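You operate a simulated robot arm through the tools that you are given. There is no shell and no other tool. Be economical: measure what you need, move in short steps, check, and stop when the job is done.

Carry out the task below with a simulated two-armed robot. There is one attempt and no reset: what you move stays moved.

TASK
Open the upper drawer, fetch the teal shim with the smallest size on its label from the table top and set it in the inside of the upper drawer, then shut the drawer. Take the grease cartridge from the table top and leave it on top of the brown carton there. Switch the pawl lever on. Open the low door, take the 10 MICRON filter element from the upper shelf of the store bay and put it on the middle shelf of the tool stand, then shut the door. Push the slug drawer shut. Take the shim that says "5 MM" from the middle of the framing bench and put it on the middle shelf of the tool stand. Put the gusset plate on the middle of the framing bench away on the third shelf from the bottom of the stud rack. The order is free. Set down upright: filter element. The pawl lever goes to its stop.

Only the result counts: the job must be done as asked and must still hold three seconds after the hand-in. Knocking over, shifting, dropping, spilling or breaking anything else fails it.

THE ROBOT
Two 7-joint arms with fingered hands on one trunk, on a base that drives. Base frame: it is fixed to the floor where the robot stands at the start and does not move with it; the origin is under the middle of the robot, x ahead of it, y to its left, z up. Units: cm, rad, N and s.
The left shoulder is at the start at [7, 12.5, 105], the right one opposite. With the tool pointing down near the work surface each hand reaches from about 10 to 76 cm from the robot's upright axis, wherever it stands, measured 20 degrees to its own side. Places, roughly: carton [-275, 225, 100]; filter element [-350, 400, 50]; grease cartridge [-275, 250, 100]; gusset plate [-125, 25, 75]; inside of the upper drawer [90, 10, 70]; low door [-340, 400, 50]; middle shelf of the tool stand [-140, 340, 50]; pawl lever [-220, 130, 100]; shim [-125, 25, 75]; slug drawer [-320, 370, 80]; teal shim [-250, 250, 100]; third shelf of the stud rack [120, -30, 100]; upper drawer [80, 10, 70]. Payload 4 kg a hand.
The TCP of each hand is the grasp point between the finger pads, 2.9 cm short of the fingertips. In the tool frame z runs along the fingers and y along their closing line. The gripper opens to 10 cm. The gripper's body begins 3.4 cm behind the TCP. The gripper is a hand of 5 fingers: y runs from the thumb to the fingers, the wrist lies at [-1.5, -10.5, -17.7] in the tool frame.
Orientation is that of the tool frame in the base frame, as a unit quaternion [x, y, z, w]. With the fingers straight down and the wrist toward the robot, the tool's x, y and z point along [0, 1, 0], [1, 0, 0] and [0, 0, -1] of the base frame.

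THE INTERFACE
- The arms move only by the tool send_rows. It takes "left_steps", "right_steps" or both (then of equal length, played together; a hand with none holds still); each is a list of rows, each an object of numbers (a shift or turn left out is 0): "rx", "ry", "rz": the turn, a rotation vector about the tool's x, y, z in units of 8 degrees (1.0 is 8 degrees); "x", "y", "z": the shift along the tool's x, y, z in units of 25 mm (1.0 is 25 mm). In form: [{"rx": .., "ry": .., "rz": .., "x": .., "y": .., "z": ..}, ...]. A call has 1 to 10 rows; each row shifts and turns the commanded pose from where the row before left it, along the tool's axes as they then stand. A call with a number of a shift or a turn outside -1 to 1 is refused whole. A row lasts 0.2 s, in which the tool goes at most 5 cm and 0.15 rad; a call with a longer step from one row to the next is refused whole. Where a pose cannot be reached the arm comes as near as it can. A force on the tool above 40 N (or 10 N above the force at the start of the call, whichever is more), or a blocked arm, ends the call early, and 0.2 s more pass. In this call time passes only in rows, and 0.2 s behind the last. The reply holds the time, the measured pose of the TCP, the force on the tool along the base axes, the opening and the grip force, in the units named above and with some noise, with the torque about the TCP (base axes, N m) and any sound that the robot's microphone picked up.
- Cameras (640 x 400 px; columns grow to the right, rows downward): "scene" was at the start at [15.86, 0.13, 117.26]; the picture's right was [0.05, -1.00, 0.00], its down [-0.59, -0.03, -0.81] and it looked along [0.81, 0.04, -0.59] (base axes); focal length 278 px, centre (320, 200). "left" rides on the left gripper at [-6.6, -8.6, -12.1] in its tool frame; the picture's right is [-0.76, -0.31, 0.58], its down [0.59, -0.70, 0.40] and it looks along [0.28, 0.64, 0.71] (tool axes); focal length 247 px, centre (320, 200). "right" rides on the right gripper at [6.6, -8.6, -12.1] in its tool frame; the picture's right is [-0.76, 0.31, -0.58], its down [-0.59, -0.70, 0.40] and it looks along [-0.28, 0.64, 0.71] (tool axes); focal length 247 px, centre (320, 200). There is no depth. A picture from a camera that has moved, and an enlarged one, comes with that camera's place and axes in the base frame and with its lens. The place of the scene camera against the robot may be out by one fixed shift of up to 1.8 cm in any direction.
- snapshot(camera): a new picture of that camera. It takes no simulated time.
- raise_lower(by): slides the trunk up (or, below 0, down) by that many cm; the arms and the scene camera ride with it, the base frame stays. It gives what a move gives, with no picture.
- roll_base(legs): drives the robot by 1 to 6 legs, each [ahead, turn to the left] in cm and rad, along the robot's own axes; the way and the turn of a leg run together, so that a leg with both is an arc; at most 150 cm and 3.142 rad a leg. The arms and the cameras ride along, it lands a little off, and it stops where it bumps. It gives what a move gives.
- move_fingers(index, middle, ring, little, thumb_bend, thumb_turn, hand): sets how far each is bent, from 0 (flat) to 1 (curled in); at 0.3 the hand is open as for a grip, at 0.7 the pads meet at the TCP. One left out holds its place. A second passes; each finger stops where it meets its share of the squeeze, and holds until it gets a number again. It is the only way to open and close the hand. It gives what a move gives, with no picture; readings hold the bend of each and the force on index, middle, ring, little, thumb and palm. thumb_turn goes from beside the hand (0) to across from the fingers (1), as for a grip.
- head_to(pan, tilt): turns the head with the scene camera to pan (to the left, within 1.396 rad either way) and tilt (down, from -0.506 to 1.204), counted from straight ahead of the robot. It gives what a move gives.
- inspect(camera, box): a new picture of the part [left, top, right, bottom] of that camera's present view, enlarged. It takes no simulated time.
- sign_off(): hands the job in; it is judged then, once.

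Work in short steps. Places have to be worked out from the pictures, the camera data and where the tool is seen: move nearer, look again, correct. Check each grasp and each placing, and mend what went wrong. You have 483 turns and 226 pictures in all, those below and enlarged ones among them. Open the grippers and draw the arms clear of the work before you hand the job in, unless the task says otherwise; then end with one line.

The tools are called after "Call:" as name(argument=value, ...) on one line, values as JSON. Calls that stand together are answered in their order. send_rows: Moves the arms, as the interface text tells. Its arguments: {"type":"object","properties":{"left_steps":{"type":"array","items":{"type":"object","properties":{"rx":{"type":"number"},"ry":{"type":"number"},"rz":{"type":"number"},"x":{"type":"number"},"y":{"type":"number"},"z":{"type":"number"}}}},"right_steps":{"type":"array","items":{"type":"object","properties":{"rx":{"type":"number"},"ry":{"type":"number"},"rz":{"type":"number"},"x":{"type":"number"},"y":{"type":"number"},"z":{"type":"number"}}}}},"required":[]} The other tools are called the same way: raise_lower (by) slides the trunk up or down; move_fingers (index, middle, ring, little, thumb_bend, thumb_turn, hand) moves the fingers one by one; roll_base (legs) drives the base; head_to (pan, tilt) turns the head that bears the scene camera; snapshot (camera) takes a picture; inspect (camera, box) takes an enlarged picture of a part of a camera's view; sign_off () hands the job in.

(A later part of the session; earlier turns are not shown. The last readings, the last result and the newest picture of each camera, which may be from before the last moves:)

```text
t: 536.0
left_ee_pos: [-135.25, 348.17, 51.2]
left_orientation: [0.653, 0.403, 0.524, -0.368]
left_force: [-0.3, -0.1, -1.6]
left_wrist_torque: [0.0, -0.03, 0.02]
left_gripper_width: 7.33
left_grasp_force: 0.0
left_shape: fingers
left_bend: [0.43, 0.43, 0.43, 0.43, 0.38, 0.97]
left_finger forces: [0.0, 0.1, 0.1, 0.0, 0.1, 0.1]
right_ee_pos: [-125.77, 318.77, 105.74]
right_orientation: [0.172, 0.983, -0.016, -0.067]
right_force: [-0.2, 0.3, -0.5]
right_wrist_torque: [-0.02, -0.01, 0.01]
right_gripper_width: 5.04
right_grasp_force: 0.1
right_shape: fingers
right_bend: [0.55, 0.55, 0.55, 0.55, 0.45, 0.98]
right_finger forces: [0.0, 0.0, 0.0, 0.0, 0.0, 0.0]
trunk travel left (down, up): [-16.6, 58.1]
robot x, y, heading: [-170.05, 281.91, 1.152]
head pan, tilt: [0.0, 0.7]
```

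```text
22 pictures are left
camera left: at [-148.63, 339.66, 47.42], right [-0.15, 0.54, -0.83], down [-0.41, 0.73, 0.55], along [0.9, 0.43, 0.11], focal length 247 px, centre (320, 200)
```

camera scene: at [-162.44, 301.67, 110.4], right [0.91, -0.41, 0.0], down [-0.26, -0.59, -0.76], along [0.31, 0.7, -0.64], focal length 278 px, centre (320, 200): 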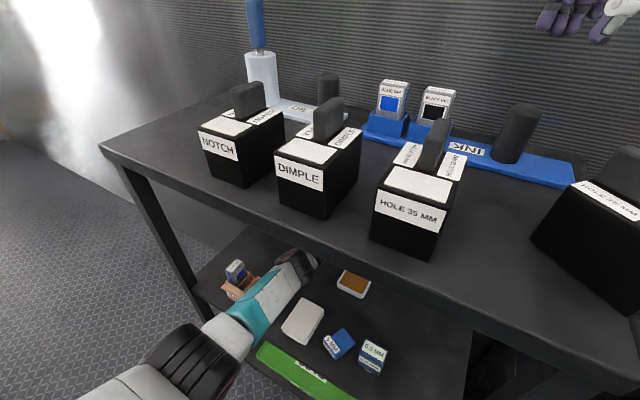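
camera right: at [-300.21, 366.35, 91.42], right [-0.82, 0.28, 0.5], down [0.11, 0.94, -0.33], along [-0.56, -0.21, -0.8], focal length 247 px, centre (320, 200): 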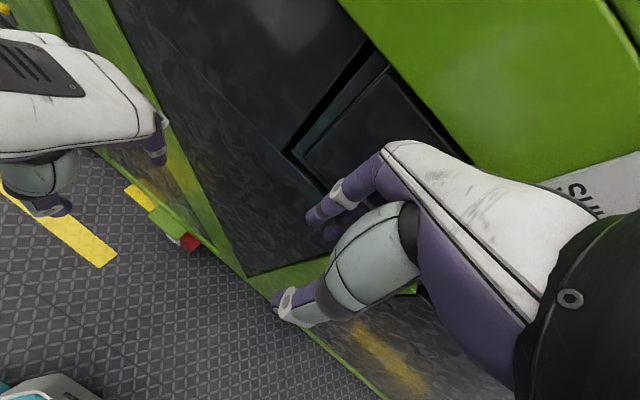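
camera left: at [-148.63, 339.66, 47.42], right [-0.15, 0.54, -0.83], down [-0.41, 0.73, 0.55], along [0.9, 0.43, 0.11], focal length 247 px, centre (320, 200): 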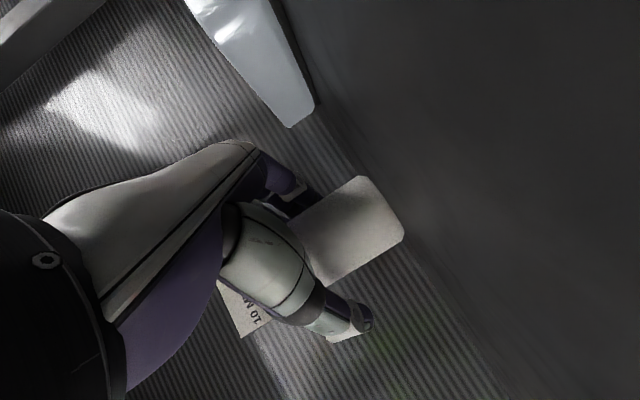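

The hand still reads about -1.6 N, as if the lid rests on a finger. I lower 0.6 cm and open wider to make sure it stands free.

Call:
move_fingers(hand="left", index=0.3, middle=0.3, ring=0.3, little=0.3, thumb_bend=0.25)

Call:
raise_lower(by=-0.5)

Call:
roll_base(legs=[[-4, 0]])

Call:
snapshot(camera="left")

```text
t: 537.0
left_ee_pos: [-135.16, 348.05, 51.23]
left_orientation: [0.653, 0.404, 0.524, -0.369]
left_force: [-0.4, 0.1, 0.8]
left_wrist_torque: [0.01, 0.0, -0.03]
left_gripper_width: 10.02
left_grasp_force: 1.1
left_shape: fingers
left_bend: [0.3, 0.31, 0.3, 0.3, 0.25, 0.97]
left_finger forces: [0.0, 1.2, 0.1, 0.0, 0.0, 0.1]
right_ee_pos: [-125.77, 318.67, 105.81]
right_orientation: [0.172, 0.983, -0.016, -0.067]
right_force: [-0.2, 1.3, -0.4]
right_wrist_torque: [0.0, 0.02, 0.0]
right_gripper_width: 5.02
right_grasp_force: 0.1
right_shape: fingers
right_bend: [0.55, 0.55, 0.55, 0.55, 0.45, 0.98]
right_finger forces: [0.0, 0.1, 0.0, 0.1, 0.1, 0.0]
trunk travel left (down, up): [-16.6, 58.1]
robot x, y, heading: [-169.99, 281.64, 1.15]
head pan, tilt: [0.0, 0.7]
```

```text
t: 537.6
left_ee_pos: [-135.2, 348.1, 51.08]
left_orientation: [0.651, 0.403, 0.526, -0.37]
left_force: [-8.3, -6.6, 21.5]
left_wrist_torque: [-2.33, 3.65, 0.25]
left_gripper_width: 10.02
left_grasp_force: 2.2
left_shape: fingers
left_bend: [0.3, 0.31, 0.3, 0.3, 0.25, 0.98]
left_finger forces: [0.0, 3.0, 0.4, 0.1, 0.0, 0.0]
right_ee_pos: [-125.89, 318.46, 105.34]
right_orientation: [0.172, 0.983, -0.014, -0.066]
right_force: [0.2, -0.3, -0.4]
right_wrist_torque: [0.02, 0.02, -0.01]
right_gripper_width: 5.04
right_grasp_force: 0.0
right_shape: fingers
right_bend: [0.55, 0.55, 0.55, 0.55, 0.45, 0.98]
right_finger forces: [0.1, 0.0, 0.0, 0.0, 0.0, 0.1]
trunk travel left (down, up): [-16.1, 58.6]
robot x, y, heading: [-170.2, 281.4, 1.148]
head pan, tilt: [0.0, 0.7]
```

```text
t: 538.7
left_ee_pos: [-136.69, 344.33, 51.1]
left_orientation: [0.651, 0.403, 0.527, -0.369]
left_force: [-0.6, -0.3, 4.2]
left_wrist_torque: [-0.4, 0.57, 0.05]
left_gripper_width: 10.0
left_grasp_force: 0.2
left_shape: fingers
left_bend: [0.3, 0.3, 0.3, 0.3, 0.25, 0.98]
left_finger forces: [0.0, 0.0, 0.0, 0.1, 0.1, 0.0]
right_ee_pos: [-127.5, 314.85, 105.19]
right_orientation: [0.171, 0.983, -0.015, -0.066]
right_force: [0.5, 0.1, 0.3]
right_wrist_torque: [-0.01, -0.03, 0.0]
right_gripper_width: 5.04
right_grasp_force: 0.1
right_shape: fingers
right_bend: [0.55, 0.55, 0.55, 0.55, 0.45, 0.98]
right_finger forces: [0.1, 0.0, 0.0, 0.1, 0.0, 0.0]
trunk travel left (down, up): [-16.1, 58.6]
robot x, y, heading: [-171.68, 278.02, 1.151]
head pan, tilt: [0.0, 0.7]
stopped in leg 1: the force on the tool passed its limit at 43 N (the readings are from after the stop); the commanded pose is now the measured one
```

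```text
21 pictures are left
camera left: at [-150.12, 336.02, 47.27], right [-0.15, 0.54, -0.83], down [-0.42, 0.72, 0.55], along [0.9, 0.42, 0.12], focal length 247 px, centre (320, 200)
```

left: 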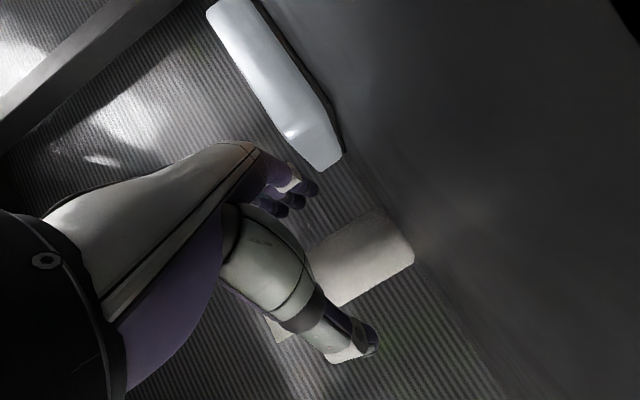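

The filter stands free, but the wrist camera under the hand is scraping the shelf near the white block. I raise straight up before backing further.

Call:
raise_lower(by=6.5)

Call:
roll_base(legs=[[-32, 0]])

Call:
snapshot(camera="scene")

```text
t: 539.8
left_ee_pos: [-136.69, 344.39, 57.5]
left_orientation: [0.652, 0.403, 0.527, -0.368]
left_force: [-0.7, 0.3, -0.8]
left_wrist_torque: [0.05, 0.01, -0.01]
left_gripper_width: 10.04
left_grasp_force: 0.1
left_shape: fingers
left_bend: [0.3, 0.3, 0.3, 0.3, 0.25, 0.98]
left_finger forces: [0.1, 0.0, 0.0, 0.0, 0.1, 0.0]
right_ee_pos: [-127.49, 314.99, 111.63]
right_orientation: [0.171, 0.983, -0.015, -0.066]
right_force: [0.5, -0.5, -0.5]
right_wrist_torque: [-0.02, 0.02, 0.02]
right_gripper_width: 5.03
right_grasp_force: 0.1
right_shape: fingers
right_bend: [0.55, 0.55, 0.55, 0.55, 0.45, 0.98]
right_finger forces: [0.0, 0.0, 0.1, 0.0, 0.1, 0.1]
trunk travel left (down, up): [-22.6, 52.1]
robot x, y, heading: [-171.68, 277.62, 1.145]
head pan, tilt: [0.0, 0.7]
```

```text
t: 541.9
left_ee_pos: [-150.52, 315.12, 57.66]
left_orientation: [0.649, 0.406, 0.525, -0.371]
left_force: [0.4, -0.9, 0.2]
left_wrist_torque: [-0.02, 0.02, 0.0]
left_gripper_width: 10.01
left_grasp_force: 0.0
left_shape: fingers
left_bend: [0.3, 0.3, 0.3, 0.3, 0.25, 0.98]
left_finger forces: [0.0, 0.1, 0.0, 0.1, 0.0, 0.0]
right_ee_pos: [-141.06, 285.8, 111.86]
right_orientation: [0.167, 0.984, -0.015, -0.067]
right_force: [0.3, 0.1, -0.3]
right_wrist_torque: [-0.01, -0.01, -0.05]
right_gripper_width: 5.03
right_grasp_force: 0.1
right_shape: fingers
right_bend: [0.55, 0.55, 0.55, 0.55, 0.45, 0.98]
right_finger forces: [0.1, 0.0, 0.1, 0.0, 0.0, 0.1]
trunk travel left (down, up): [-22.6, 52.1]
robot x, y, heading: [-185.1, 248.5, 1.155]
head pan, tilt: [0.0, 0.7]
```

```text
20 pictures are left
camera scene: at [-179.23, 264.4, 114.14], right [0.92, -0.4, 0.0], down [-0.26, -0.59, -0.76], along [0.31, 0.7, -0.64], focal length 278 px, centre (320, 200)
```

scene: 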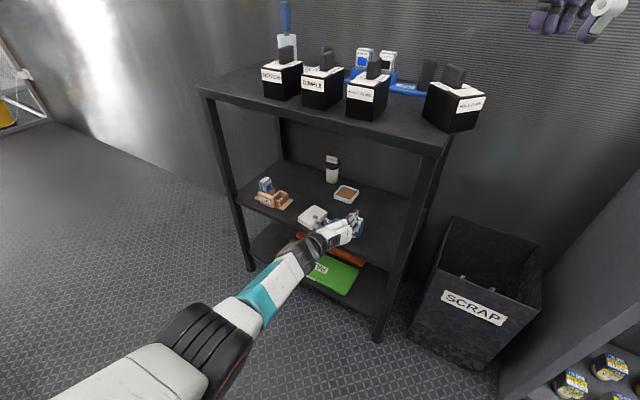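

The filter stands upright on the middle shelf at the back. I enlarge to check nothing else was moved.

Call:
inspect(camera="scene", box=[230, 140, 410, 260])

```text
3.33 times, centred on (320, 200) of scene
camera zoom: at [-179.23, 264.4, 114.14], right [0.92, -0.4, 0.0], down [-0.26, -0.59, -0.76], along [0.31, 0.7, -0.64], focal length 928 px, centre (320, 200)
```

zoom: 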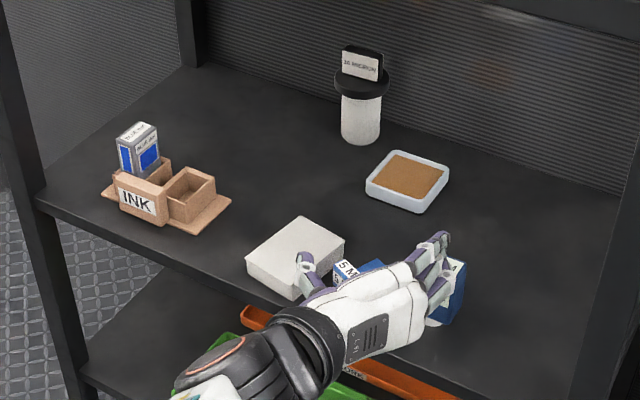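

Everything on the shelf is in place. Now back to the door: I retract the left hand, make a fist, and drive up-corridor.

Call:
send_rows(left_steps=[{"z": -0.9}, {"z": -0.9}, {"z": -0.9}, {"z": -0.9}, {"z": -0.9}, {"z": -0.9}])

Call:
move_fingers(hand="left", index=0.85, middle=0.85, ring=0.85, little=0.85, thumb_bend=0.6)

Call:
roll_base(legs=[[0, 0.875], [120, 0]])

Call:
roll_base(legs=[[100, 0]])

Call:
head_to(pan=0.6, tilt=0.6)

Call:
snapshot(camera="scene")

```text
t: 543.3
left_ee_pos: [-155.65, 303.0, 60.06]
left_orientation: [0.649, 0.406, 0.525, -0.371]
left_force: [0.8, 0.4, 0.7]
left_wrist_torque: [0.01, 0.03, 0.0]
left_gripper_width: 10.0
left_grasp_force: 0.0
left_shape: fingers
left_bend: [0.3, 0.3, 0.3, 0.3, 0.25, 0.98]
left_finger forces: [0.1, 0.1, 0.0, 0.0, 0.1, 0.0]
right_ee_pos: [-141.12, 285.85, 111.85]
right_orientation: [0.167, 0.984, -0.016, -0.066]
right_force: [-1.3, 0.1, -0.4]
right_wrist_torque: [0.0, 0.0, -0.03]
right_gripper_width: 5.02
right_grasp_force: 0.0
right_shape: fingers
right_bend: [0.55, 0.55, 0.55, 0.55, 0.45, 0.98]
right_finger forces: [0.1, 0.0, 0.0, 0.0, 0.1, 0.0]
trunk travel left (down, up): [-22.6, 52.1]
robot x, y, heading: [-184.97, 248.19, 1.158]
head pan, tilt: [0.0, 0.7]
```

```text
t: 544.3
left_ee_pos: [-155.58, 302.85, 59.96]
left_orientation: [0.65, 0.406, 0.524, -0.372]
left_force: [0.7, -0.1, 0.3]
left_wrist_torque: [-0.03, 0.0, -0.02]
left_gripper_width: 0.73
left_grasp_force: 0.1
left_shape: fingers
left_bend: [0.85, 0.85, 0.85, 0.85, 0.6, 0.98]
left_finger forces: [0.0, 0.0, 0.0, 0.0, 0.0, 0.0]
right_ee_pos: [-140.96, 285.97, 111.82]
right_orientation: [0.167, 0.984, -0.015, -0.066]
right_force: [0.3, 0.3, -0.1]
right_wrist_torque: [0.0, 0.0, 0.0]
right_gripper_width: 5.04
right_grasp_force: 0.0
right_shape: fingers
right_bend: [0.55, 0.55, 0.55, 0.55, 0.45, 0.98]
right_finger forces: [0.1, 0.1, 0.1, 0.0, 0.0, 0.1]
trunk travel left (down, up): [-22.6, 52.1]
robot x, y, heading: [-185.19, 248.25, 1.157]
head pan, tilt: [0.0, 0.7]
```

```text
t: 552.6
left_ee_pos: [-261.0, 411.15, 59.96]
left_orientation: [0.412, 0.646, 0.314, -0.56]
left_force: [-1.1, 0.0, -0.1]
left_wrist_torque: [0.0, 0.0, -0.02]
left_gripper_width: 0.75
left_grasp_force: 0.0
left_shape: fingers
left_bend: [0.85, 0.85, 0.85, 0.85, 0.6, 0.98]
left_finger forces: [0.0, 0.0, 0.0, 0.0, 0.0, 0.0]
right_ee_pos: [-238.59, 411.78, 111.73]
right_orientation: [-0.271, 0.96, -0.043, -0.053]
right_force: [0.8, -0.4, -0.6]
right_wrist_torque: [0.02, 0.01, -0.01]
right_gripper_width: 5.04
right_grasp_force: 0.0
right_shape: fingers
right_bend: [0.55, 0.55, 0.55, 0.55, 0.45, 0.98]
right_finger forces: [0.0, 0.0, 0.1, 0.0, 0.0, 0.0]
trunk travel left (down, up): [-22.6, 52.1]
robot x, y, heading: [-237.38, 353.88, 2.046]
head pan, tilt: [0.0, 0.7]
```

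```text
t: 557.8
left_ee_pos: [-305.56, 500.37, 59.88]
left_orientation: [0.415, 0.644, 0.316, -0.559]
left_force: [0.1, 0.0, 0.1]
left_wrist_torque: [0.02, 0.02, -0.04]
left_gripper_width: 0.75
left_grasp_force: 0.0
left_shape: fingers
left_bend: [0.85, 0.85, 0.85, 0.85, 0.6, 0.98]
left_finger forces: [0.0, 0.0, 0.0, 0.0, 0.1, 0.0]
right_ee_pos: [-283.21, 500.85, 111.8]
right_orientation: [-0.267, 0.961, -0.044, -0.053]
right_force: [0.4, 0.5, -0.1]
right_wrist_torque: [0.01, 0.0, 0.02]
right_gripper_width: 5.04
right_grasp_force: 0.1
right_shape: fingers
right_bend: [0.55, 0.55, 0.55, 0.55, 0.45, 0.98]
right_finger forces: [0.0, 0.1, 0.1, 0.0, 0.1, 0.0]
trunk travel left (down, up): [-22.6, 52.1]
robot x, y, heading: [-282.53, 443.1, 2.039]
head pan, tilt: [0.0, 0.7]
```

```text
t: 558.8
left_ee_pos: [-305.6, 500.32, 59.99]
left_orientation: [0.415, 0.643, 0.318, -0.56]
left_force: [0.0, 0.5, -0.2]
left_wrist_torque: [0.0, -0.01, -0.01]
left_gripper_width: 0.77
left_grasp_force: 0.1
left_shape: fingers
left_bend: [0.85, 0.85, 0.85, 0.85, 0.6, 0.98]
left_finger forces: [0.1, 0.0, 0.1, 0.1, 0.0, 0.0]
right_ee_pos: [-283.21, 500.77, 111.82]
right_orientation: [-0.267, 0.961, -0.042, -0.053]
right_force: [0.4, 0.4, 0.6]
right_wrist_torque: [0.01, 0.02, 0.02]
right_gripper_width: 5.06
right_grasp_force: 0.0
right_shape: fingers
right_bend: [0.55, 0.55, 0.55, 0.55, 0.45, 0.98]
right_finger forces: [0.0, 0.0, 0.0, 0.0, 0.0, 0.0]
trunk travel left (down, up): [-22.6, 52.1]
robot x, y, heading: [-282.54, 442.91, 2.038]
head pan, tilt: [0.6, 0.6]
```

```text
18 pictures are left
camera scene: at [-295.81, 455.31, 115.0], right [0.49, 0.87, 0.0], down [0.49, -0.27, -0.82], along [-0.72, 0.4, -0.57], focal length 278 px, centre (320, 200)
```

scene: 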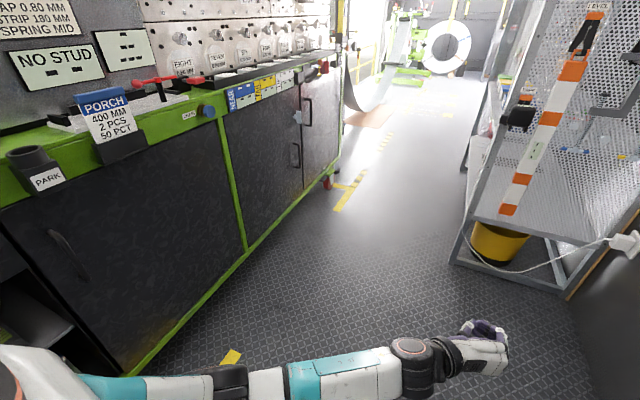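

I retract the fist further so the sweep stays outside the door, then turn left to face it.

Call:
send_rows(left_steps=[{"z": -0.9}, {"z": -0.9}, {"z": -0.9}, {"z": -0.9}, {"z": -0.9}, {"z": -0.9}, {"z": -0.9}])

Call:
roll_base(legs=[[0, 1.69]])

Call:
head_to(pan=-0.1, tilt=0.8)

Call:
snapshot(camera="scene")

```text
t: 560.4
left_ee_pos: [-298.42, 486.65, 62.65]
left_orientation: [0.415, 0.644, 0.317, -0.56]
left_force: [-0.1, -0.5, 0.4]
left_wrist_torque: [0.03, -0.03, 0.01]
left_gripper_width: 0.72
left_grasp_force: 0.1
left_shape: fingers
left_bend: [0.85, 0.85, 0.85, 0.85, 0.6, 0.98]
left_finger forces: [0.0, 0.0, 0.0, 0.1, 0.1, 0.0]
right_ee_pos: [-283.18, 500.68, 111.78]
right_orientation: [-0.266, 0.961, -0.042, -0.053]
right_force: [-0.8, 0.9, -0.4]
right_wrist_torque: [-0.03, 0.0, 0.01]
right_gripper_width: 5.03
right_grasp_force: 0.0
right_shape: fingers
right_bend: [0.55, 0.55, 0.55, 0.55, 0.45, 0.98]
right_finger forces: [0.0, 0.0, 0.1, 0.1, 0.0, 0.0]
trunk travel left (down, up): [-22.6, 52.1]
robot x, y, heading: [-282.69, 443.07, 2.037]
head pan, tilt: [0.6, 0.6]
```

```text
t: 564.4
left_ee_pos: [-326.21, 430.33, 62.87]
left_orientation: [-0.148, 0.754, -0.139, -0.625]
left_force: [0.3, 12.2, 1.0]
left_wrist_torque: [0.14, 0.03, -0.14]
left_gripper_width: 0.29
left_grasp_force: 9.7
left_shape: fingers
left_bend: [0.85, 0.85, 0.85, 0.85, 0.63, 0.98]
left_finger forces: [0.0, 0.0, 0.0, 0.0, 19.3, 0.1]
right_ee_pos: [-340.21, 444.0, 111.82]
right_orientation: [0.862, -0.503, 0.068, 0.009]
right_force: [-0.6, 0.6, -0.4]
right_wrist_torque: [0.05, 0.0, 0.01]
right_gripper_width: 5.0
right_grasp_force: 0.2
right_shape: fingers
right_bend: [0.55, 0.55, 0.55, 0.55, 0.45, 0.98]
right_finger forces: [0.0, 0.0, 0.1, 0.0, 0.1, 0.1]
trunk travel left (down, up): [-22.6, 52.1]
robot x, y, heading: [-282.51, 443.21, -2.703]
head pan, tilt: [0.6, 0.6]
stopped in leg 1: the force on the tool passed its limit at 52 N (the readings are from after the stop); the commanded pose is now the measured one
```

```text
t: 565.5
left_ee_pos: [-326.23, 430.25, 62.93]
left_orientation: [-0.149, 0.754, -0.142, -0.624]
left_force: [-0.3, 18.7, 1.2]
left_wrist_torque: [0.18, 0.03, -0.21]
left_gripper_width: 0.17
left_grasp_force: 16.7
left_shape: fingers
left_bend: [0.85, 0.85, 0.85, 0.85, 0.64, 0.98]
left_finger forces: [0.1, 0.1, 0.0, 0.1, 33.7, 0.1]
right_ee_pos: [-340.24, 444.04, 111.77]
right_orientation: [0.862, -0.503, 0.068, 0.009]
right_force: [0.5, 0.4, -0.2]
right_wrist_torque: [0.02, -0.02, 0.03]
right_gripper_width: 5.03
right_grasp_force: 0.0
right_shape: fingers
right_bend: [0.55, 0.55, 0.55, 0.55, 0.45, 0.98]
right_finger forces: [0.0, 0.0, 0.1, 0.0, 0.1, 0.0]
trunk travel left (down, up): [-22.6, 52.1]
robot x, y, heading: [-282.42, 443.21, -2.71]
head pan, tilt: [-0.099, 0.799]
```

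```text
17 pictures are left
camera scene: at [-300.02, 436.17, 113.32], right [-0.33, 0.94, 0.0], down [0.68, 0.24, -0.7], along [-0.66, -0.23, -0.72], focal length 278 px, centre (320, 200)
```

scene: 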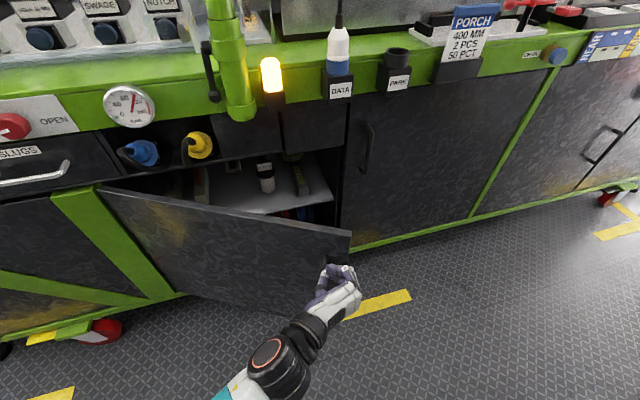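

The fist is at the door's outer edge, by the handle. I ease the sideways pressure and push forward to close the door.

Call:
roll_base(legs=[[-2, -0.06]])

Call:
roll_base(legs=[[22, 0.1]])

Call:
snapshot(camera="scene")

```text
t: 566.3
left_ee_pos: [-324.97, 433.45, 62.77]
left_orientation: [-0.127, 0.757, -0.125, -0.628]
left_force: [0.0, 0.9, 0.1]
left_wrist_torque: [0.0, 0.02, -0.01]
left_gripper_width: 0.71
left_grasp_force: 0.0
left_shape: fingers
left_bend: [0.85, 0.85, 0.85, 0.85, 0.6, 0.98]
left_finger forces: [0.0, 0.1, 0.0, 0.0, 0.0, 0.0]
right_ee_pos: [-338.11, 448.06, 111.69]
right_orientation: [0.847, -0.528, 0.068, 0.01]
right_force: [0.0, 0.0, -0.1]
right_wrist_torque: [-0.02, -0.01, -0.01]
right_gripper_width: 5.06
right_grasp_force: 0.0
right_shape: fingers
right_bend: [0.55, 0.55, 0.55, 0.55, 0.45, 0.98]
right_finger forces: [0.1, 0.0, 0.1, 0.0, 0.0, 0.0]
trunk travel left (down, up): [-22.6, 52.1]
robot x, y, heading: [-280.26, 443.56, -2.759]
head pan, tilt: [-0.099, 0.799]
```

```text
t: 568.0
left_ee_pos: [-344.14, 420.23, 62.85]
left_orientation: [-0.162, 0.751, -0.153, -0.622]
left_force: [0.6, 0.7, 0.3]
left_wrist_torque: [0.03, -0.01, -0.05]
left_gripper_width: 0.74
left_grasp_force: 0.0
left_shape: fingers
left_bend: [0.85, 0.85, 0.85, 0.85, 0.6, 0.98]
left_finger forces: [0.0, 0.0, 0.0, 0.0, 0.0, 0.0]
right_ee_pos: [-358.4, 433.73, 111.81]
right_orientation: [0.87, -0.489, 0.069, 0.006]
right_force: [-0.3, 0.2, 0.8]
right_wrist_torque: [-0.01, -0.02, -0.04]
right_gripper_width: 5.02
right_grasp_force: 0.0
right_shape: fingers
right_bend: [0.55, 0.55, 0.55, 0.55, 0.45, 0.98]
right_finger forces: [0.0, 0.0, 0.0, 0.1, 0.1, 0.0]
trunk travel left (down, up): [-22.6, 52.1]
robot x, y, heading: [-300.71, 434.87, -2.668]
head pan, tilt: [-0.099, 0.799]
```

```text
16 pictures are left
camera scene: at [-318.1, 427.18, 113.3], right [-0.36, 0.93, 0.0], down [0.67, 0.26, -0.7], along [-0.65, -0.25, -0.72], focal length 278 px, centre (320, 200)
```

scene: 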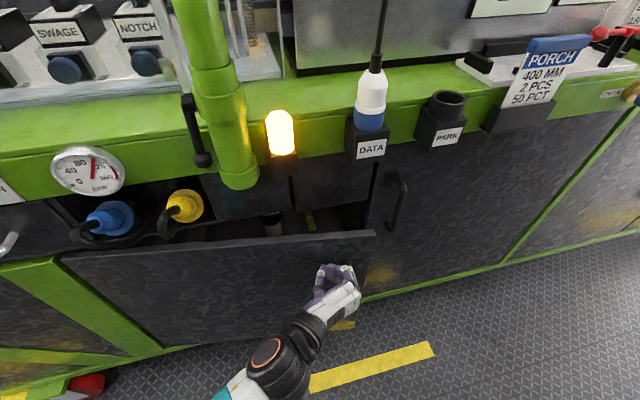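

Almost closed. I finish the push with the left arm alone to keep the right hand clear of the rail.

Call:
send_rows(left_steps=[{"z": 0.8}, {"z": 0.8}, {"z": 0.8}, {"z": 0.8}, {"z": 0.8}, {"z": 0.8}, {"z": 0.8}])

Call:
snapshot(camera="scene")

```text
t: 569.2
left_ee_pos: [-351.81, 417.18, 60.48]
left_orientation: [-0.159, 0.755, -0.145, -0.619]
left_force: [16.3, 7.7, 3.0]
left_wrist_torque: [-0.06, 0.02, 0.33]
left_gripper_width: 0.57
left_grasp_force: 9.2
left_shape: fingers
left_bend: [0.85, 0.85, 0.85, 0.85, 0.6, 0.98]
left_finger forces: [0.0, 0.0, 0.0, 0.0, 17.5, 0.0]
right_ee_pos: [-358.34, 433.8, 111.83]
right_orientation: [0.87, -0.488, 0.069, 0.008]
right_force: [-0.1, 0.2, 0.1]
right_wrist_torque: [0.0, -0.05, -0.02]
right_gripper_width: 5.02
right_grasp_force: 0.0
right_shape: fingers
right_bend: [0.55, 0.55, 0.55, 0.55, 0.45, 0.98]
right_finger forces: [0.0, 0.0, 0.0, 0.0, 0.0, 0.0]
trunk travel left (down, up): [-22.6, 52.1]
robot x, y, heading: [-300.49, 435.05, -2.673]
head pan, tilt: [-0.099, 0.799]
stopped in row 5 (left hand): the force on the tool passed its limit at 52 N (the readings are from after the stop); the commanded pose is now the measured one
```

```text
15 pictures are left
camera scene: at [-317.96, 427.28, 113.32], right [-0.36, 0.93, 0.0], down [0.67, 0.26, -0.7], along [-0.65, -0.25, -0.72], focal length 278 px, centre (320, 200)
```

scene: 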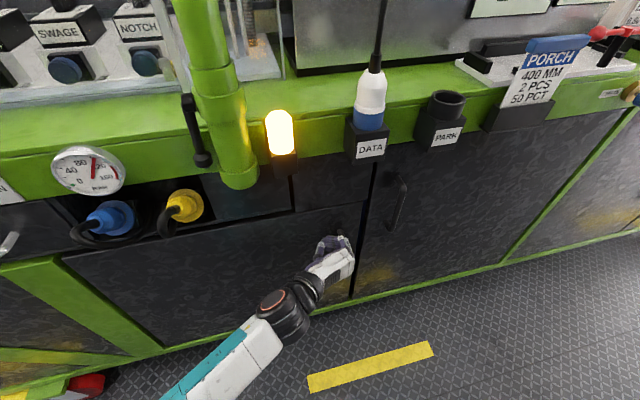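

The door is shut against its stop. I retract the hand, back off and verify.

Call:
send_rows(left_steps=[{"z": -0.7}, {"z": -0.9}, {"z": -0.9}, {"z": -0.9}])

Call:
roll_base(legs=[[-20, 0]])

Call:
inspect(camera="scene", box=[40, 40, 500, 330])

```text
t: 570.2
left_ee_pos: [-344.44, 420.18, 62.27]
left_orientation: [-0.16, 0.755, -0.147, -0.619]
left_force: [0.7, 0.8, -0.2]
left_wrist_torque: [-0.04, 0.02, 0.01]
left_gripper_width: 0.77
left_grasp_force: 0.0
left_shape: fingers
left_bend: [0.85, 0.85, 0.85, 0.85, 0.6, 0.98]
left_finger forces: [0.0, 0.0, 0.0, 0.1, 0.0, 0.1]
right_ee_pos: [-358.4, 433.71, 111.77]
right_orientation: [0.87, -0.488, 0.067, 0.007]
right_force: [0.7, -0.2, -0.6]
right_wrist_torque: [0.04, 0.01, 0.0]
right_gripper_width: 5.02
right_grasp_force: 0.1
right_shape: fingers
right_bend: [0.55, 0.55, 0.55, 0.55, 0.45, 0.98]
right_finger forces: [0.0, 0.0, 0.0, 0.0, 0.0, 0.0]
trunk travel left (down, up): [-22.6, 52.1]
robot x, y, heading: [-300.73, 434.65, -2.672]
head pan, tilt: [-0.099, 0.799]
```

```text
t: 571.8
left_ee_pos: [-326.58, 429.1, 62.21]
left_orientation: [-0.162, 0.754, -0.149, -0.619]
left_force: [-0.5, 0.1, 0.4]
left_wrist_torque: [0.02, -0.02, 0.01]
left_gripper_width: 0.73
left_grasp_force: 0.1
left_shape: fingers
left_bend: [0.85, 0.85, 0.85, 0.85, 0.6, 0.98]
left_finger forces: [0.1, 0.0, 0.0, 0.0, 0.0, 0.1]
right_ee_pos: [-340.67, 442.47, 111.73]
right_orientation: [0.871, -0.486, 0.067, 0.007]
right_force: [0.3, -0.2, 0.0]
right_wrist_torque: [0.02, 0.0, -0.07]
right_gripper_width: 5.01
right_grasp_force: 0.0
right_shape: fingers
right_bend: [0.55, 0.55, 0.55, 0.55, 0.45, 0.98]
right_finger forces: [0.0, 0.0, 0.0, 0.0, 0.1, 0.0]
trunk travel left (down, up): [-22.6, 52.1]
robot x, y, heading: [-282.62, 443.67, -2.668]
head pan, tilt: [-0.099, 0.799]
```

```text
1.38 times, centred on (270, 185) of scene
camera zoom: at [-300.26, 436.21, 113.32], right [-0.37, 0.93, 0.0], down [0.67, 0.26, -0.7], along [-0.65, -0.26, -0.72], focal length 384 px, centre (389, 221)
```

zoom: 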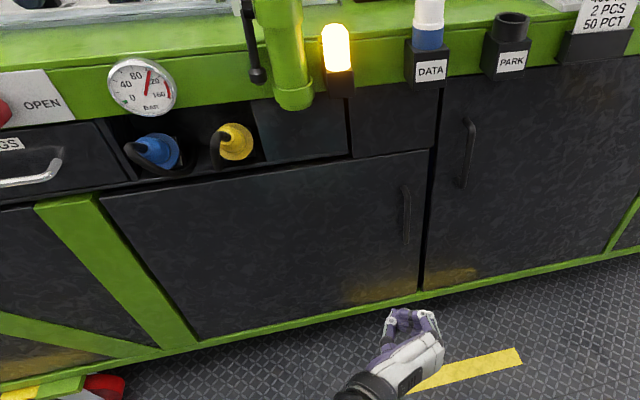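

The door is closed. Only the teal shim remains. I bring the left hand back up to a downward pose so it won't foul the table, raising it first.

Call:
send_rows(left_steps=[{"x": 1}, {"x": 1}, {"x": 1}, {"x": 1}, {"x": 1}, {"x": 1}, {"x": 1}, {"x": 1}, {"x": 1}, {"x": 1}])

Call:
send_rows(left_steps=[{"ry": -1}, {"ry": -1}, {"ry": -1}, {"ry": -1}, {"ry": -1}, {"ry": -1}, {"ry": -1}, {"ry": -1}, {"ry": -1}])

Call:
raise_lower(by=30)

```text
t: 574.0
left_ee_pos: [-331.14, 427.56, 86.63]
left_orientation: [-0.161, 0.754, -0.149, -0.619]
left_force: [-0.4, 0.6, -0.2]
left_wrist_torque: [-0.02, 0.0, 0.02]
left_gripper_width: 0.72
left_grasp_force: 0.0
left_shape: fingers
left_bend: [0.85, 0.85, 0.85, 0.85, 0.6, 0.98]
left_finger forces: [0.0, 0.0, 0.0, 0.0, 0.0, 0.0]
right_ee_pos: [-340.7, 442.35, 111.8]
right_orientation: [0.871, -0.486, 0.067, 0.006]
right_force: [-0.1, -0.4, 0.7]
right_wrist_torque: [0.03, -0.02, -0.02]
right_gripper_width: 5.02
right_grasp_force: 0.1
right_shape: fingers
right_bend: [0.55, 0.55, 0.55, 0.55, 0.45, 0.98]
right_finger forces: [0.0, 0.0, 0.1, 0.0, 0.0, 0.0]
trunk travel left (down, up): [-22.6, 52.1]
robot x, y, heading: [-282.78, 443.68, -2.668]
head pan, tilt: [-0.099, 0.799]
```

```text
t: 576.0
left_ee_pos: [-331.2, 427.58, 86.63]
left_orientation: [-0.218, 0.974, -0.025, -0.056]
left_force: [0.4, 0.3, 0.6]
left_wrist_torque: [-0.03, 0.0, 0.05]
left_gripper_width: 0.74
left_grasp_force: 0.1
left_shape: fingers
left_bend: [0.85, 0.85, 0.85, 0.85, 0.6, 0.98]
left_finger forces: [0.0, 0.0, 0.1, 0.0, 0.0, 0.0]
right_ee_pos: [-340.82, 442.4, 111.75]
right_orientation: [0.872, -0.486, 0.067, 0.006]
right_force: [0.2, -0.6, 0.6]
right_wrist_torque: [0.02, -0.01, 0.0]
right_gripper_width: 5.04
right_grasp_force: 0.1
right_shape: fingers
right_bend: [0.55, 0.55, 0.55, 0.55, 0.45, 0.98]
right_finger forces: [0.0, 0.1, 0.0, 0.0, 0.0, 0.0]
trunk travel left (down, up): [-22.6, 52.1]
robot x, y, heading: [-282.85, 443.59, -2.668]
head pan, tilt: [-0.099, 0.799]
```

```text
t: 579.0
left_ee_pos: [-331.28, 427.58, 116.69]
left_orientation: [-0.217, 0.974, -0.025, -0.057]
left_force: [-0.5, 0.4, 0.9]
left_wrist_torque: [-0.01, 0.0, 0.0]
left_gripper_width: 0.75
left_grasp_force: 0.1
left_shape: fingers
left_bend: [0.85, 0.85, 0.85, 0.85, 0.6, 0.98]
left_finger forces: [0.1, 0.0, 0.1, 0.1, 0.0, 0.0]
right_ee_pos: [-340.93, 442.31, 141.79]
right_orientation: [0.872, -0.486, 0.067, 0.006]
right_force: [0.9, 0.7, -1.0]
right_wrist_torque: [0.03, -0.03, 0.01]
right_gripper_width: 5.02
right_grasp_force: 0.1
right_shape: fingers
right_bend: [0.55, 0.55, 0.55, 0.55, 0.45, 0.98]
right_finger forces: [0.0, 0.0, 0.0, 0.0, 0.1, 0.0]
trunk travel left (down, up): [-52.6, 22.1]
robot x, y, heading: [-282.77, 444.1, -2.666]
head pan, tilt: [-0.099, 0.799]
```

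Both hands are high now. I drive back down-corridor to the table and face the 4 MM teal shim.

Call:
roll_base(legs=[[0, 1.6], [100, 0], [86, 0]])

Call:
roll_base(legs=[[0, -1.48]])

```text
t: 592.5
left_ee_pos: [-171.85, 231.45, 116.79]
left_orientation: [0.856, -0.513, 0.059, 0.021]
left_force: [0.5, 0.1, 0.6]
left_wrist_torque: [0.05, 0.03, 0.0]
left_gripper_width: 0.74
left_grasp_force: 0.1
left_shape: fingers
left_bend: [0.85, 0.85, 0.85, 0.85, 0.6, 0.98]
left_finger forces: [0.0, 0.0, 0.0, 0.1, 0.0, 0.0]
right_ee_pos: [-186.14, 221.15, 141.72]
right_orientation: [0.952, 0.297, 0.052, -0.045]
right_force: [-0.2, 0.9, -0.7]
right_wrist_torque: [-0.01, 0.01, -0.01]
right_gripper_width: 5.04
right_grasp_force: 0.0
right_shape: fingers
right_bend: [0.55, 0.55, 0.55, 0.55, 0.45, 0.98]
right_finger forces: [0.0, 0.2, 0.0, 0.0, 0.1, 0.0]
trunk travel left (down, up): [-52.6, 22.1]
robot x, y, heading: [-190.22, 278.73, -1.041]
head pan, tilt: [-0.099, 0.799]
```

```text
t: 596.6
left_ee_pos: [-235.81, 255.77, 116.64]
left_orientation: [-0.288, 0.956, -0.029, -0.055]
left_force: [0.6, 0.8, -0.4]
left_wrist_torque: [-0.02, 0.04, 0.01]
left_gripper_width: 0.75
left_grasp_force: 0.0
left_shape: fingers
left_bend: [0.85, 0.85, 0.85, 0.85, 0.6, 0.98]
left_finger forces: [0.0, 0.0, 0.0, 0.1, 0.1, 0.0]
right_ee_pos: [-247.37, 269.28, 141.77]
right_orientation: [0.904, -0.422, 0.069, 0.002]
right_force: [-0.6, 0.5, 0.7]
right_wrist_torque: [0.0, 0.02, 0.0]
right_gripper_width: 4.99
right_grasp_force: 0.0
right_shape: fingers
right_bend: [0.55, 0.55, 0.55, 0.55, 0.45, 0.98]
right_finger forces: [0.0, 0.0, 0.1, 0.0, 0.0, 0.0]
trunk travel left (down, up): [-52.6, 22.1]
robot x, y, heading: [-190.72, 278.79, -2.525]
head pan, tilt: [-0.099, 0.799]
```

The shim should be about 23 cm ahead and 5 cm right of the right hand. I drive 20 cm in and lower the right hand over it with the arm only (the left stays high).

Call:
roll_base(legs=[[21, 0]])

Call:
send_rows(right_steps=[{"x": -0.7, "ry": -0.85, "z": 0.9}, {"x": -0.7, "z": 0.9}, {"x": -0.7, "z": 0.9}, {"z": 0.9}, {"z": 0.9}, {"z": 0.9}, {"z": 0.9}, {"z": 0.9}, {"z": 0.9}, {"z": 0.9}])

Call:
snapshot(camera="right")

```text
t: 598.2
left_ee_pos: [-253.36, 243.54, 116.75]
left_orientation: [-0.286, 0.956, -0.029, -0.055]
left_force: [-0.5, 0.6, 0.5]
left_wrist_torque: [0.02, 0.01, -0.01]
left_gripper_width: 0.75
left_grasp_force: 0.1
left_shape: fingers
left_bend: [0.85, 0.85, 0.85, 0.85, 0.6, 0.98]
left_finger forces: [0.0, 0.0, 0.1, 0.0, 0.0, 0.0]
right_ee_pos: [-264.9, 256.95, 141.71]
right_orientation: [0.903, -0.424, 0.068, 0.002]
right_force: [0.1, 0.3, 0.1]
right_wrist_torque: [0.01, -0.01, -0.03]
right_gripper_width: 5.02
right_grasp_force: 0.1
right_shape: fingers
right_bend: [0.55, 0.55, 0.55, 0.55, 0.45, 0.98]
right_finger forces: [0.0, 0.0, 0.0, 0.0, 0.0, 0.0]
trunk travel left (down, up): [-52.6, 22.1]
robot x, y, heading: [-207.79, 266.51, -2.522]
head pan, tilt: [-0.099, 0.799]
```

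```text
t: 600.4
left_ee_pos: [-253.26, 243.67, 116.66]
left_orientation: [-0.287, 0.956, -0.029, -0.055]
left_force: [0.0, 0.3, 0.4]
left_wrist_torque: [-0.01, 0.01, -0.01]
left_gripper_width: 0.74
left_grasp_force: 0.0
left_shape: fingers
left_bend: [0.85, 0.85, 0.85, 0.85, 0.6, 0.98]
left_finger forces: [0.0, 0.0, 0.1, 0.0, 0.1, 0.0]
right_ee_pos: [-266.71, 261.77, 119.08]
right_orientation: [0.906, -0.423, 0.014, -0.022]
right_force: [-0.5, 0.1, -0.7]
right_wrist_torque: [0.0, 0.02, -0.01]
right_gripper_width: 5.04
right_grasp_force: 0.1
right_shape: fingers
right_bend: [0.55, 0.55, 0.55, 0.55, 0.45, 0.98]
right_finger forces: [0.1, 0.1, 0.1, 0.0, 0.1, 0.0]
trunk travel left (down, up): [-52.6, 22.1]
robot x, y, heading: [-207.83, 266.53, -2.523]
head pan, tilt: [-0.099, 0.799]
```

```text
13 pictures are left
camera right: at [-256.64, 261.9, 131.75], right [-0.75, 0.37, 0.55], down [0.18, 0.91, -0.37], along [-0.64, -0.17, -0.75], focal length 247 px, centre (320, 200)
```

right: 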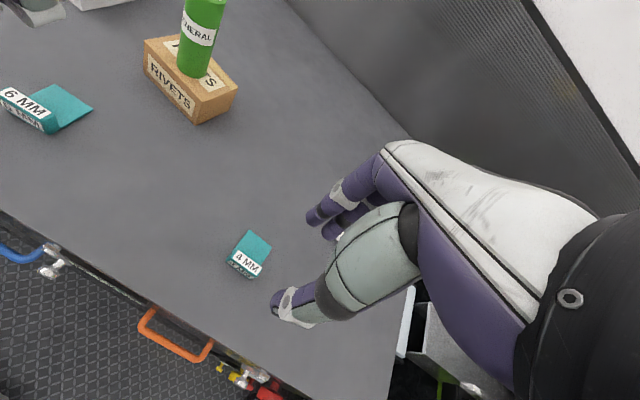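

The cartridge still stands on its carton, and the 4 MM label is at [-268.5, 260.1]. I descend with a 3.4 cm forward correction to just above it.

Call:
send_rows(right_steps=[{"z": 0.9, "y": 0.17}, {"z": 0.9, "y": 0.17}, {"z": 0.9, "y": 0.17}, {"z": 0.9, "y": 0.17}, {"z": 0.9, "y": 0.17}, {"z": 0.9, "y": 0.17}, {"z": 0.9, "y": 0.17}, {"z": 0.6, "y": 0.17}])

Call:
snapshot(camera="right")

```text
t: 602.2
left_ee_pos: [-253.21, 243.56, 116.71]
left_orientation: [-0.286, 0.956, -0.029, -0.055]
left_force: [0.8, -0.2, 0.8]
left_wrist_torque: [0.03, -0.02, 0.01]
left_gripper_width: 0.73
left_grasp_force: 0.0
left_shape: fingers
left_bend: [0.85, 0.85, 0.85, 0.85, 0.6, 0.98]
left_finger forces: [0.0, 0.0, 0.1, 0.0, 0.0, 0.1]
right_ee_pos: [-268.82, 259.92, 101.63]
right_orientation: [0.906, -0.422, 0.015, -0.022]
right_force: [-0.4, 0.2, 0.8]
right_wrist_torque: [0.01, 0.0, -0.01]
right_gripper_width: 5.02
right_grasp_force: 0.0
right_shape: fingers
right_bend: [0.55, 0.55, 0.55, 0.55, 0.45, 0.98]
right_finger forces: [0.0, 0.1, 0.0, 0.1, 0.1, 0.0]
trunk travel left (down, up): [-52.6, 22.1]
robot x, y, heading: [-207.62, 266.62, -2.528]
head pan, tilt: [-0.099, 0.799]
```

```text
12 pictures are left
camera right: at [-258.64, 260.13, 114.3], right [-0.75, 0.37, 0.55], down [0.18, 0.91, -0.36], along [-0.64, -0.17, -0.75], focal length 247 px, centre (320, 200)
```

right: 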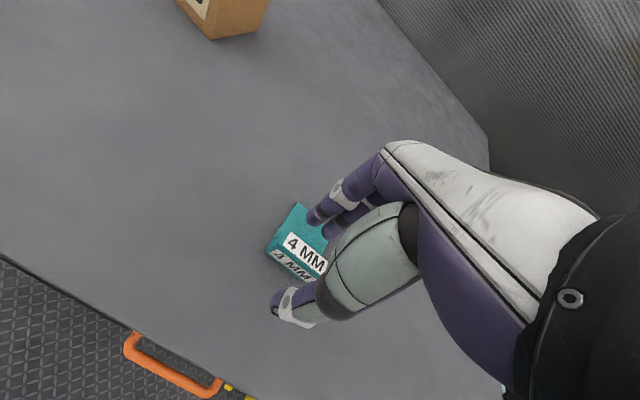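

Well aligned. I lower 1.9 cm and close thumb, index and middle on the label block.

Call:
send_rows(right_steps=[{"z": 0.4, "y": -0.12}, {"z": 0.36, "y": -0.1}])

Call:
move_fingers(hand="right", index=0.7, middle=0.7, ring=0.7, little=0.7, thumb_bend=0.7)

Call:
move_fingers(hand="right", index=0.8, middle=0.8, thumb_bend=0.8)

```text
t: 602.8
left_ee_pos: [-253.2, 243.55, 116.79]
left_orientation: [-0.286, 0.956, -0.029, -0.055]
left_force: [0.2, 1.2, -0.3]
left_wrist_torque: [-0.01, 0.0, 0.05]
left_gripper_width: 0.74
left_grasp_force: 0.0
left_shape: fingers
left_bend: [0.85, 0.85, 0.85, 0.85, 0.6, 0.98]
left_finger forces: [0.0, 0.0, 0.1, 0.1, 0.1, 0.1]
right_ee_pos: [-268.27, 260.33, 99.75]
right_orientation: [0.906, -0.423, 0.015, -0.023]
right_force: [0.2, -0.4, 0.2]
right_wrist_torque: [0.04, -0.02, -0.01]
right_gripper_width: 5.03
right_grasp_force: 0.0
right_shape: fingers
right_bend: [0.55, 0.55, 0.55, 0.55, 0.45, 0.98]
right_finger forces: [0.1, 0.1, 0.1, 0.0, 0.0, 0.1]
trunk travel left (down, up): [-52.6, 22.1]
robot x, y, heading: [-208.05, 266.06, -2.526]
head pan, tilt: [-0.099, 0.799]
```

```text
t: 603.8
left_ee_pos: [-253.28, 243.55, 116.78]
left_orientation: [-0.286, 0.956, -0.029, -0.055]
left_force: [0.0, 0.0, -0.6]
left_wrist_torque: [0.0, 0.01, -0.01]
left_gripper_width: 0.75
left_grasp_force: 0.1
left_shape: fingers
left_bend: [0.85, 0.85, 0.85, 0.85, 0.6, 0.98]
left_finger forces: [0.0, 0.0, 0.0, 0.0, 0.0, 0.0]
right_ee_pos: [-268.17, 260.39, 99.78]
right_orientation: [0.906, -0.423, 0.014, -0.023]
right_force: [-0.3, -0.9, -1.1]
right_wrist_torque: [-0.03, 0.0, -0.05]
right_gripper_width: 1.23
right_grasp_force: 4.1
right_shape: fingers
right_bend: [0.68, 0.69, 0.7, 0.7, 0.66, 0.97]
right_finger forces: [2.8, 1.3, 0.0, 0.0, 4.1, 0.0]
trunk travel left (down, up): [-52.6, 22.1]
robot x, y, heading: [-207.99, 266.38, -2.524]
head pan, tilt: [-0.099, 0.799]
```

```text
t: 604.8
left_ee_pos: [-253.27, 243.63, 116.67]
left_orientation: [-0.286, 0.956, -0.029, -0.056]
left_force: [-0.3, 0.3, 0.6]
left_wrist_torque: [0.0, 0.02, 0.01]
left_gripper_width: 0.75
left_grasp_force: 0.0
left_shape: fingers
left_bend: [0.85, 0.85, 0.85, 0.85, 0.6, 0.98]
left_finger forces: [0.1, 0.0, 0.1, 0.2, 0.0, 0.0]
right_ee_pos: [-268.24, 260.53, 99.8]
right_orientation: [0.905, -0.424, 0.015, -0.023]
right_force: [-0.4, 1.1, -0.9]
right_wrist_torque: [-0.02, -0.03, 0.01]
right_gripper_width: 1.02
right_grasp_force: 16.9
right_shape: fingers
right_bend: [0.78, 0.78, 0.7, 0.7, 0.65, 0.94]
right_finger forces: [13.1, 4.2, 0.0, 0.0, 17.5, 0.0]
trunk travel left (down, up): [-52.6, 22.1]
robot x, y, heading: [-207.99, 266.55, -2.526]
head pan, tilt: [-0.099, 0.799]
```

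The grip readings match the earlier successful grasp. I lift the shim high, back off, and drive back to the cabinet.

Call:
send_rows(right_steps=[{"z": -0.8}, {"z": -1}, {"z": -1}, {"z": -1}, {"z": -1}, {"z": -1}, {"z": -1}, {"z": -1}, {"z": -1}, {"z": -1}])

Call:
roll_base(legs=[[-18, 0], [0, 1.55]])

Call:
snapshot(camera="right")

```text
t: 607.0
left_ee_pos: [-253.19, 243.63, 116.81]
left_orientation: [-0.285, 0.956, -0.029, -0.055]
left_force: [0.1, 1.1, -0.2]
left_wrist_torque: [-0.02, -0.01, 0.0]
left_gripper_width: 0.72
left_grasp_force: 0.1
left_shape: fingers
left_bend: [0.85, 0.85, 0.85, 0.85, 0.6, 0.98]
left_finger forces: [0.0, 0.1, 0.0, 0.1, 0.0, 0.1]
right_ee_pos: [-269.35, 259.39, 124.43]
right_orientation: [0.905, -0.424, 0.015, -0.023]
right_force: [-0.1, 0.2, 0.1]
right_wrist_torque: [0.0, -0.05, -0.03]
right_gripper_width: 0.9
right_grasp_force: 16.2
right_shape: fingers
right_bend: [0.78, 0.79, 0.7, 0.7, 0.64, 0.93]
right_finger forces: [12.2, 4.2, 0.0, 0.1, 16.6, 0.0]
trunk travel left (down, up): [-52.6, 22.1]
robot x, y, heading: [-207.85, 266.54, -2.525]
head pan, tilt: [-0.099, 0.799]
```

```text
t: 612.4
left_ee_pos: [-172.01, 230.53, 116.69]
left_orientation: [0.871, -0.488, 0.06, 0.018]
left_force: [0.2, -0.4, 0.6]
left_wrist_torque: [-0.03, -0.01, -0.02]
left_gripper_width: 0.75
left_grasp_force: 0.1
left_shape: fingers
left_bend: [0.85, 0.85, 0.85, 0.85, 0.6, 0.98]
left_finger forces: [0.0, 0.0, 0.0, 0.1, 0.0, 0.0]
right_ee_pos: [-188.31, 214.98, 124.23]
right_orientation: [0.945, 0.326, -0.005, -0.027]
right_force: [0.7, 0.7, -1.8]
right_wrist_torque: [-0.02, 0.01, -0.01]
right_gripper_width: 0.88
right_grasp_force: 17.0
right_shape: fingers
right_bend: [0.78, 0.79, 0.7, 0.7, 0.64, 0.93]
right_finger forces: [12.3, 4.1, 0.0, 0.0, 16.5, 0.0]
trunk travel left (down, up): [-52.6, 22.1]
robot x, y, heading: [-193.99, 276.64, -0.99]
head pan, tilt: [-0.099, 0.799]
```

```text
11 pictures are left
camera right: at [-188.27, 225.22, 136.91], right [-0.39, -0.73, 0.55], down [-0.91, 0.21, -0.36], along [0.15, -0.65, -0.75], focal length 247 px, centre (320, 200)
```

right: 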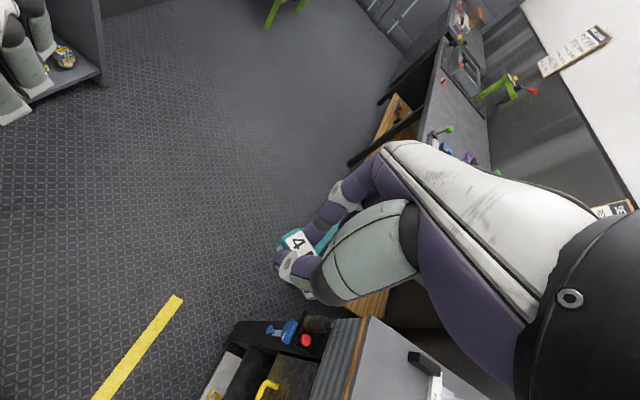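

The 4 MM shim is secure. I drive the long way back to the drawer cabinet and face it.

Call:
roll_base(legs=[[140, 0.01], [140, 0], [76, 0]])

Call:
roll_base(legs=[[0, 1.575]])

Call:
head_to(pan=-0.2, tilt=0.85)

Call:
snapshot(camera="scene")

```text
t: 629.6
left_ee_pos: [40.02, -56.53, 116.8]
left_orientation: [0.883, -0.466, 0.06, 0.019]
left_force: [-0.2, -0.3, 0.7]
left_wrist_torque: [0.03, 0.01, -0.04]
left_gripper_width: 0.75
left_grasp_force: 0.0
left_shape: fingers
left_bend: [0.85, 0.85, 0.85, 0.85, 0.6, 0.98]
left_finger forces: [0.0, 0.1, 0.0, 0.1, 0.0, 0.0]
right_ee_pos: [24.71, -72.77, 124.31]
right_orientation: [0.936, 0.35, -0.006, -0.027]
right_force: [0.3, 0.2, -0.3]
right_wrist_torque: [-0.01, 0.03, -0.01]
right_gripper_width: 0.86
right_grasp_force: 16.7
right_shape: fingers
right_bend: [0.78, 0.79, 0.7, 0.7, 0.64, 0.93]
right_finger forces: [12.3, 4.1, 0.1, 0.0, 16.5, 0.0]
trunk travel left (down, up): [-52.6, 22.1]
robot x, y, heading: [16.5, -11.58, -0.939]
head pan, tilt: [-0.099, 0.799]
```

```text
t: 634.0
left_ee_pos: [61.36, 12.39, 116.8]
left_orientation: [0.953, 0.297, 0.054, -0.03]
left_force: [-0.3, 0.1, -0.7]
left_wrist_torque: [0.0, -0.03, -0.01]
left_gripper_width: 0.76
left_grasp_force: 0.0
left_shape: fingers
left_bend: [0.85, 0.85, 0.85, 0.85, 0.6, 0.98]
left_finger forces: [0.1, 0.1, 0.0, 0.1, 0.1, 0.0]
right_ee_pos: [77.86, -3.08, 124.27]
right_orientation: [0.413, 0.91, -0.024, -0.015]
right_force: [-0.3, 0.2, -0.5]
right_wrist_torque: [0.0, -0.02, -0.02]
right_gripper_width: 0.86
right_grasp_force: 16.7
right_shape: fingers
right_bend: [0.78, 0.79, 0.7, 0.7, 0.64, 0.93]
right_finger forces: [12.3, 4.2, 0.0, 0.0, 16.5, 0.1]
trunk travel left (down, up): [-52.6, 22.1]
robot x, y, heading: [16.7, -11.14, 0.64]
head pan, tilt: [-0.099, 0.799]
```

```text
t: 634.6
left_ee_pos: [61.41, 12.41, 116.8]
left_orientation: [0.953, 0.296, 0.054, -0.03]
left_force: [1.4, 0.3, 1.1]
left_wrist_torque: [0.0, 0.01, -0.03]
left_gripper_width: 0.74
left_grasp_force: 0.1
left_shape: fingers
left_bend: [0.85, 0.85, 0.85, 0.85, 0.6, 0.98]
left_finger forces: [0.1, 0.1, 0.0, 0.0, 0.0, 0.0]
right_ee_pos: [77.78, -3.01, 124.23]
right_orientation: [0.413, 0.91, -0.023, -0.015]
right_force: [-0.8, 0.4, -0.5]
right_wrist_torque: [-0.02, 0.02, 0.01]
right_gripper_width: 0.88
right_grasp_force: 16.1
right_shape: fingers
right_bend: [0.78, 0.79, 0.7, 0.7, 0.64, 0.93]
right_finger forces: [12.4, 4.1, 0.0, 0.1, 16.4, 0.0]
trunk travel left (down, up): [-52.6, 22.1]
robot x, y, heading: [16.44, -11.33, 0.64]
head pan, tilt: [-0.201, 0.85]
```

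```text
10 pictures are left
camera scene: at [24.64, -6.6, 143.46], right [0.42, -0.91, 0.0], down [-0.68, -0.32, -0.66], along [0.6, 0.28, -0.75], focal length 278 px, centre (320, 200)
```

scene: 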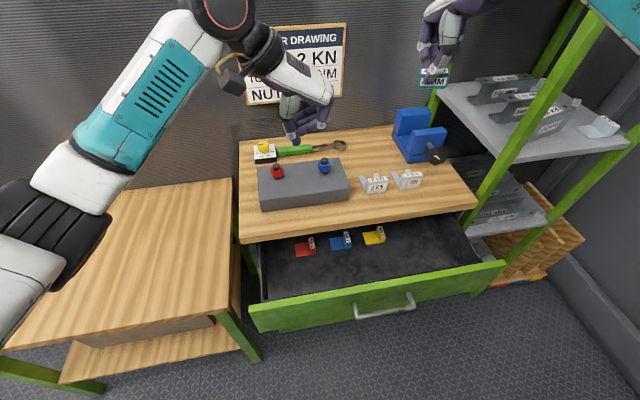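

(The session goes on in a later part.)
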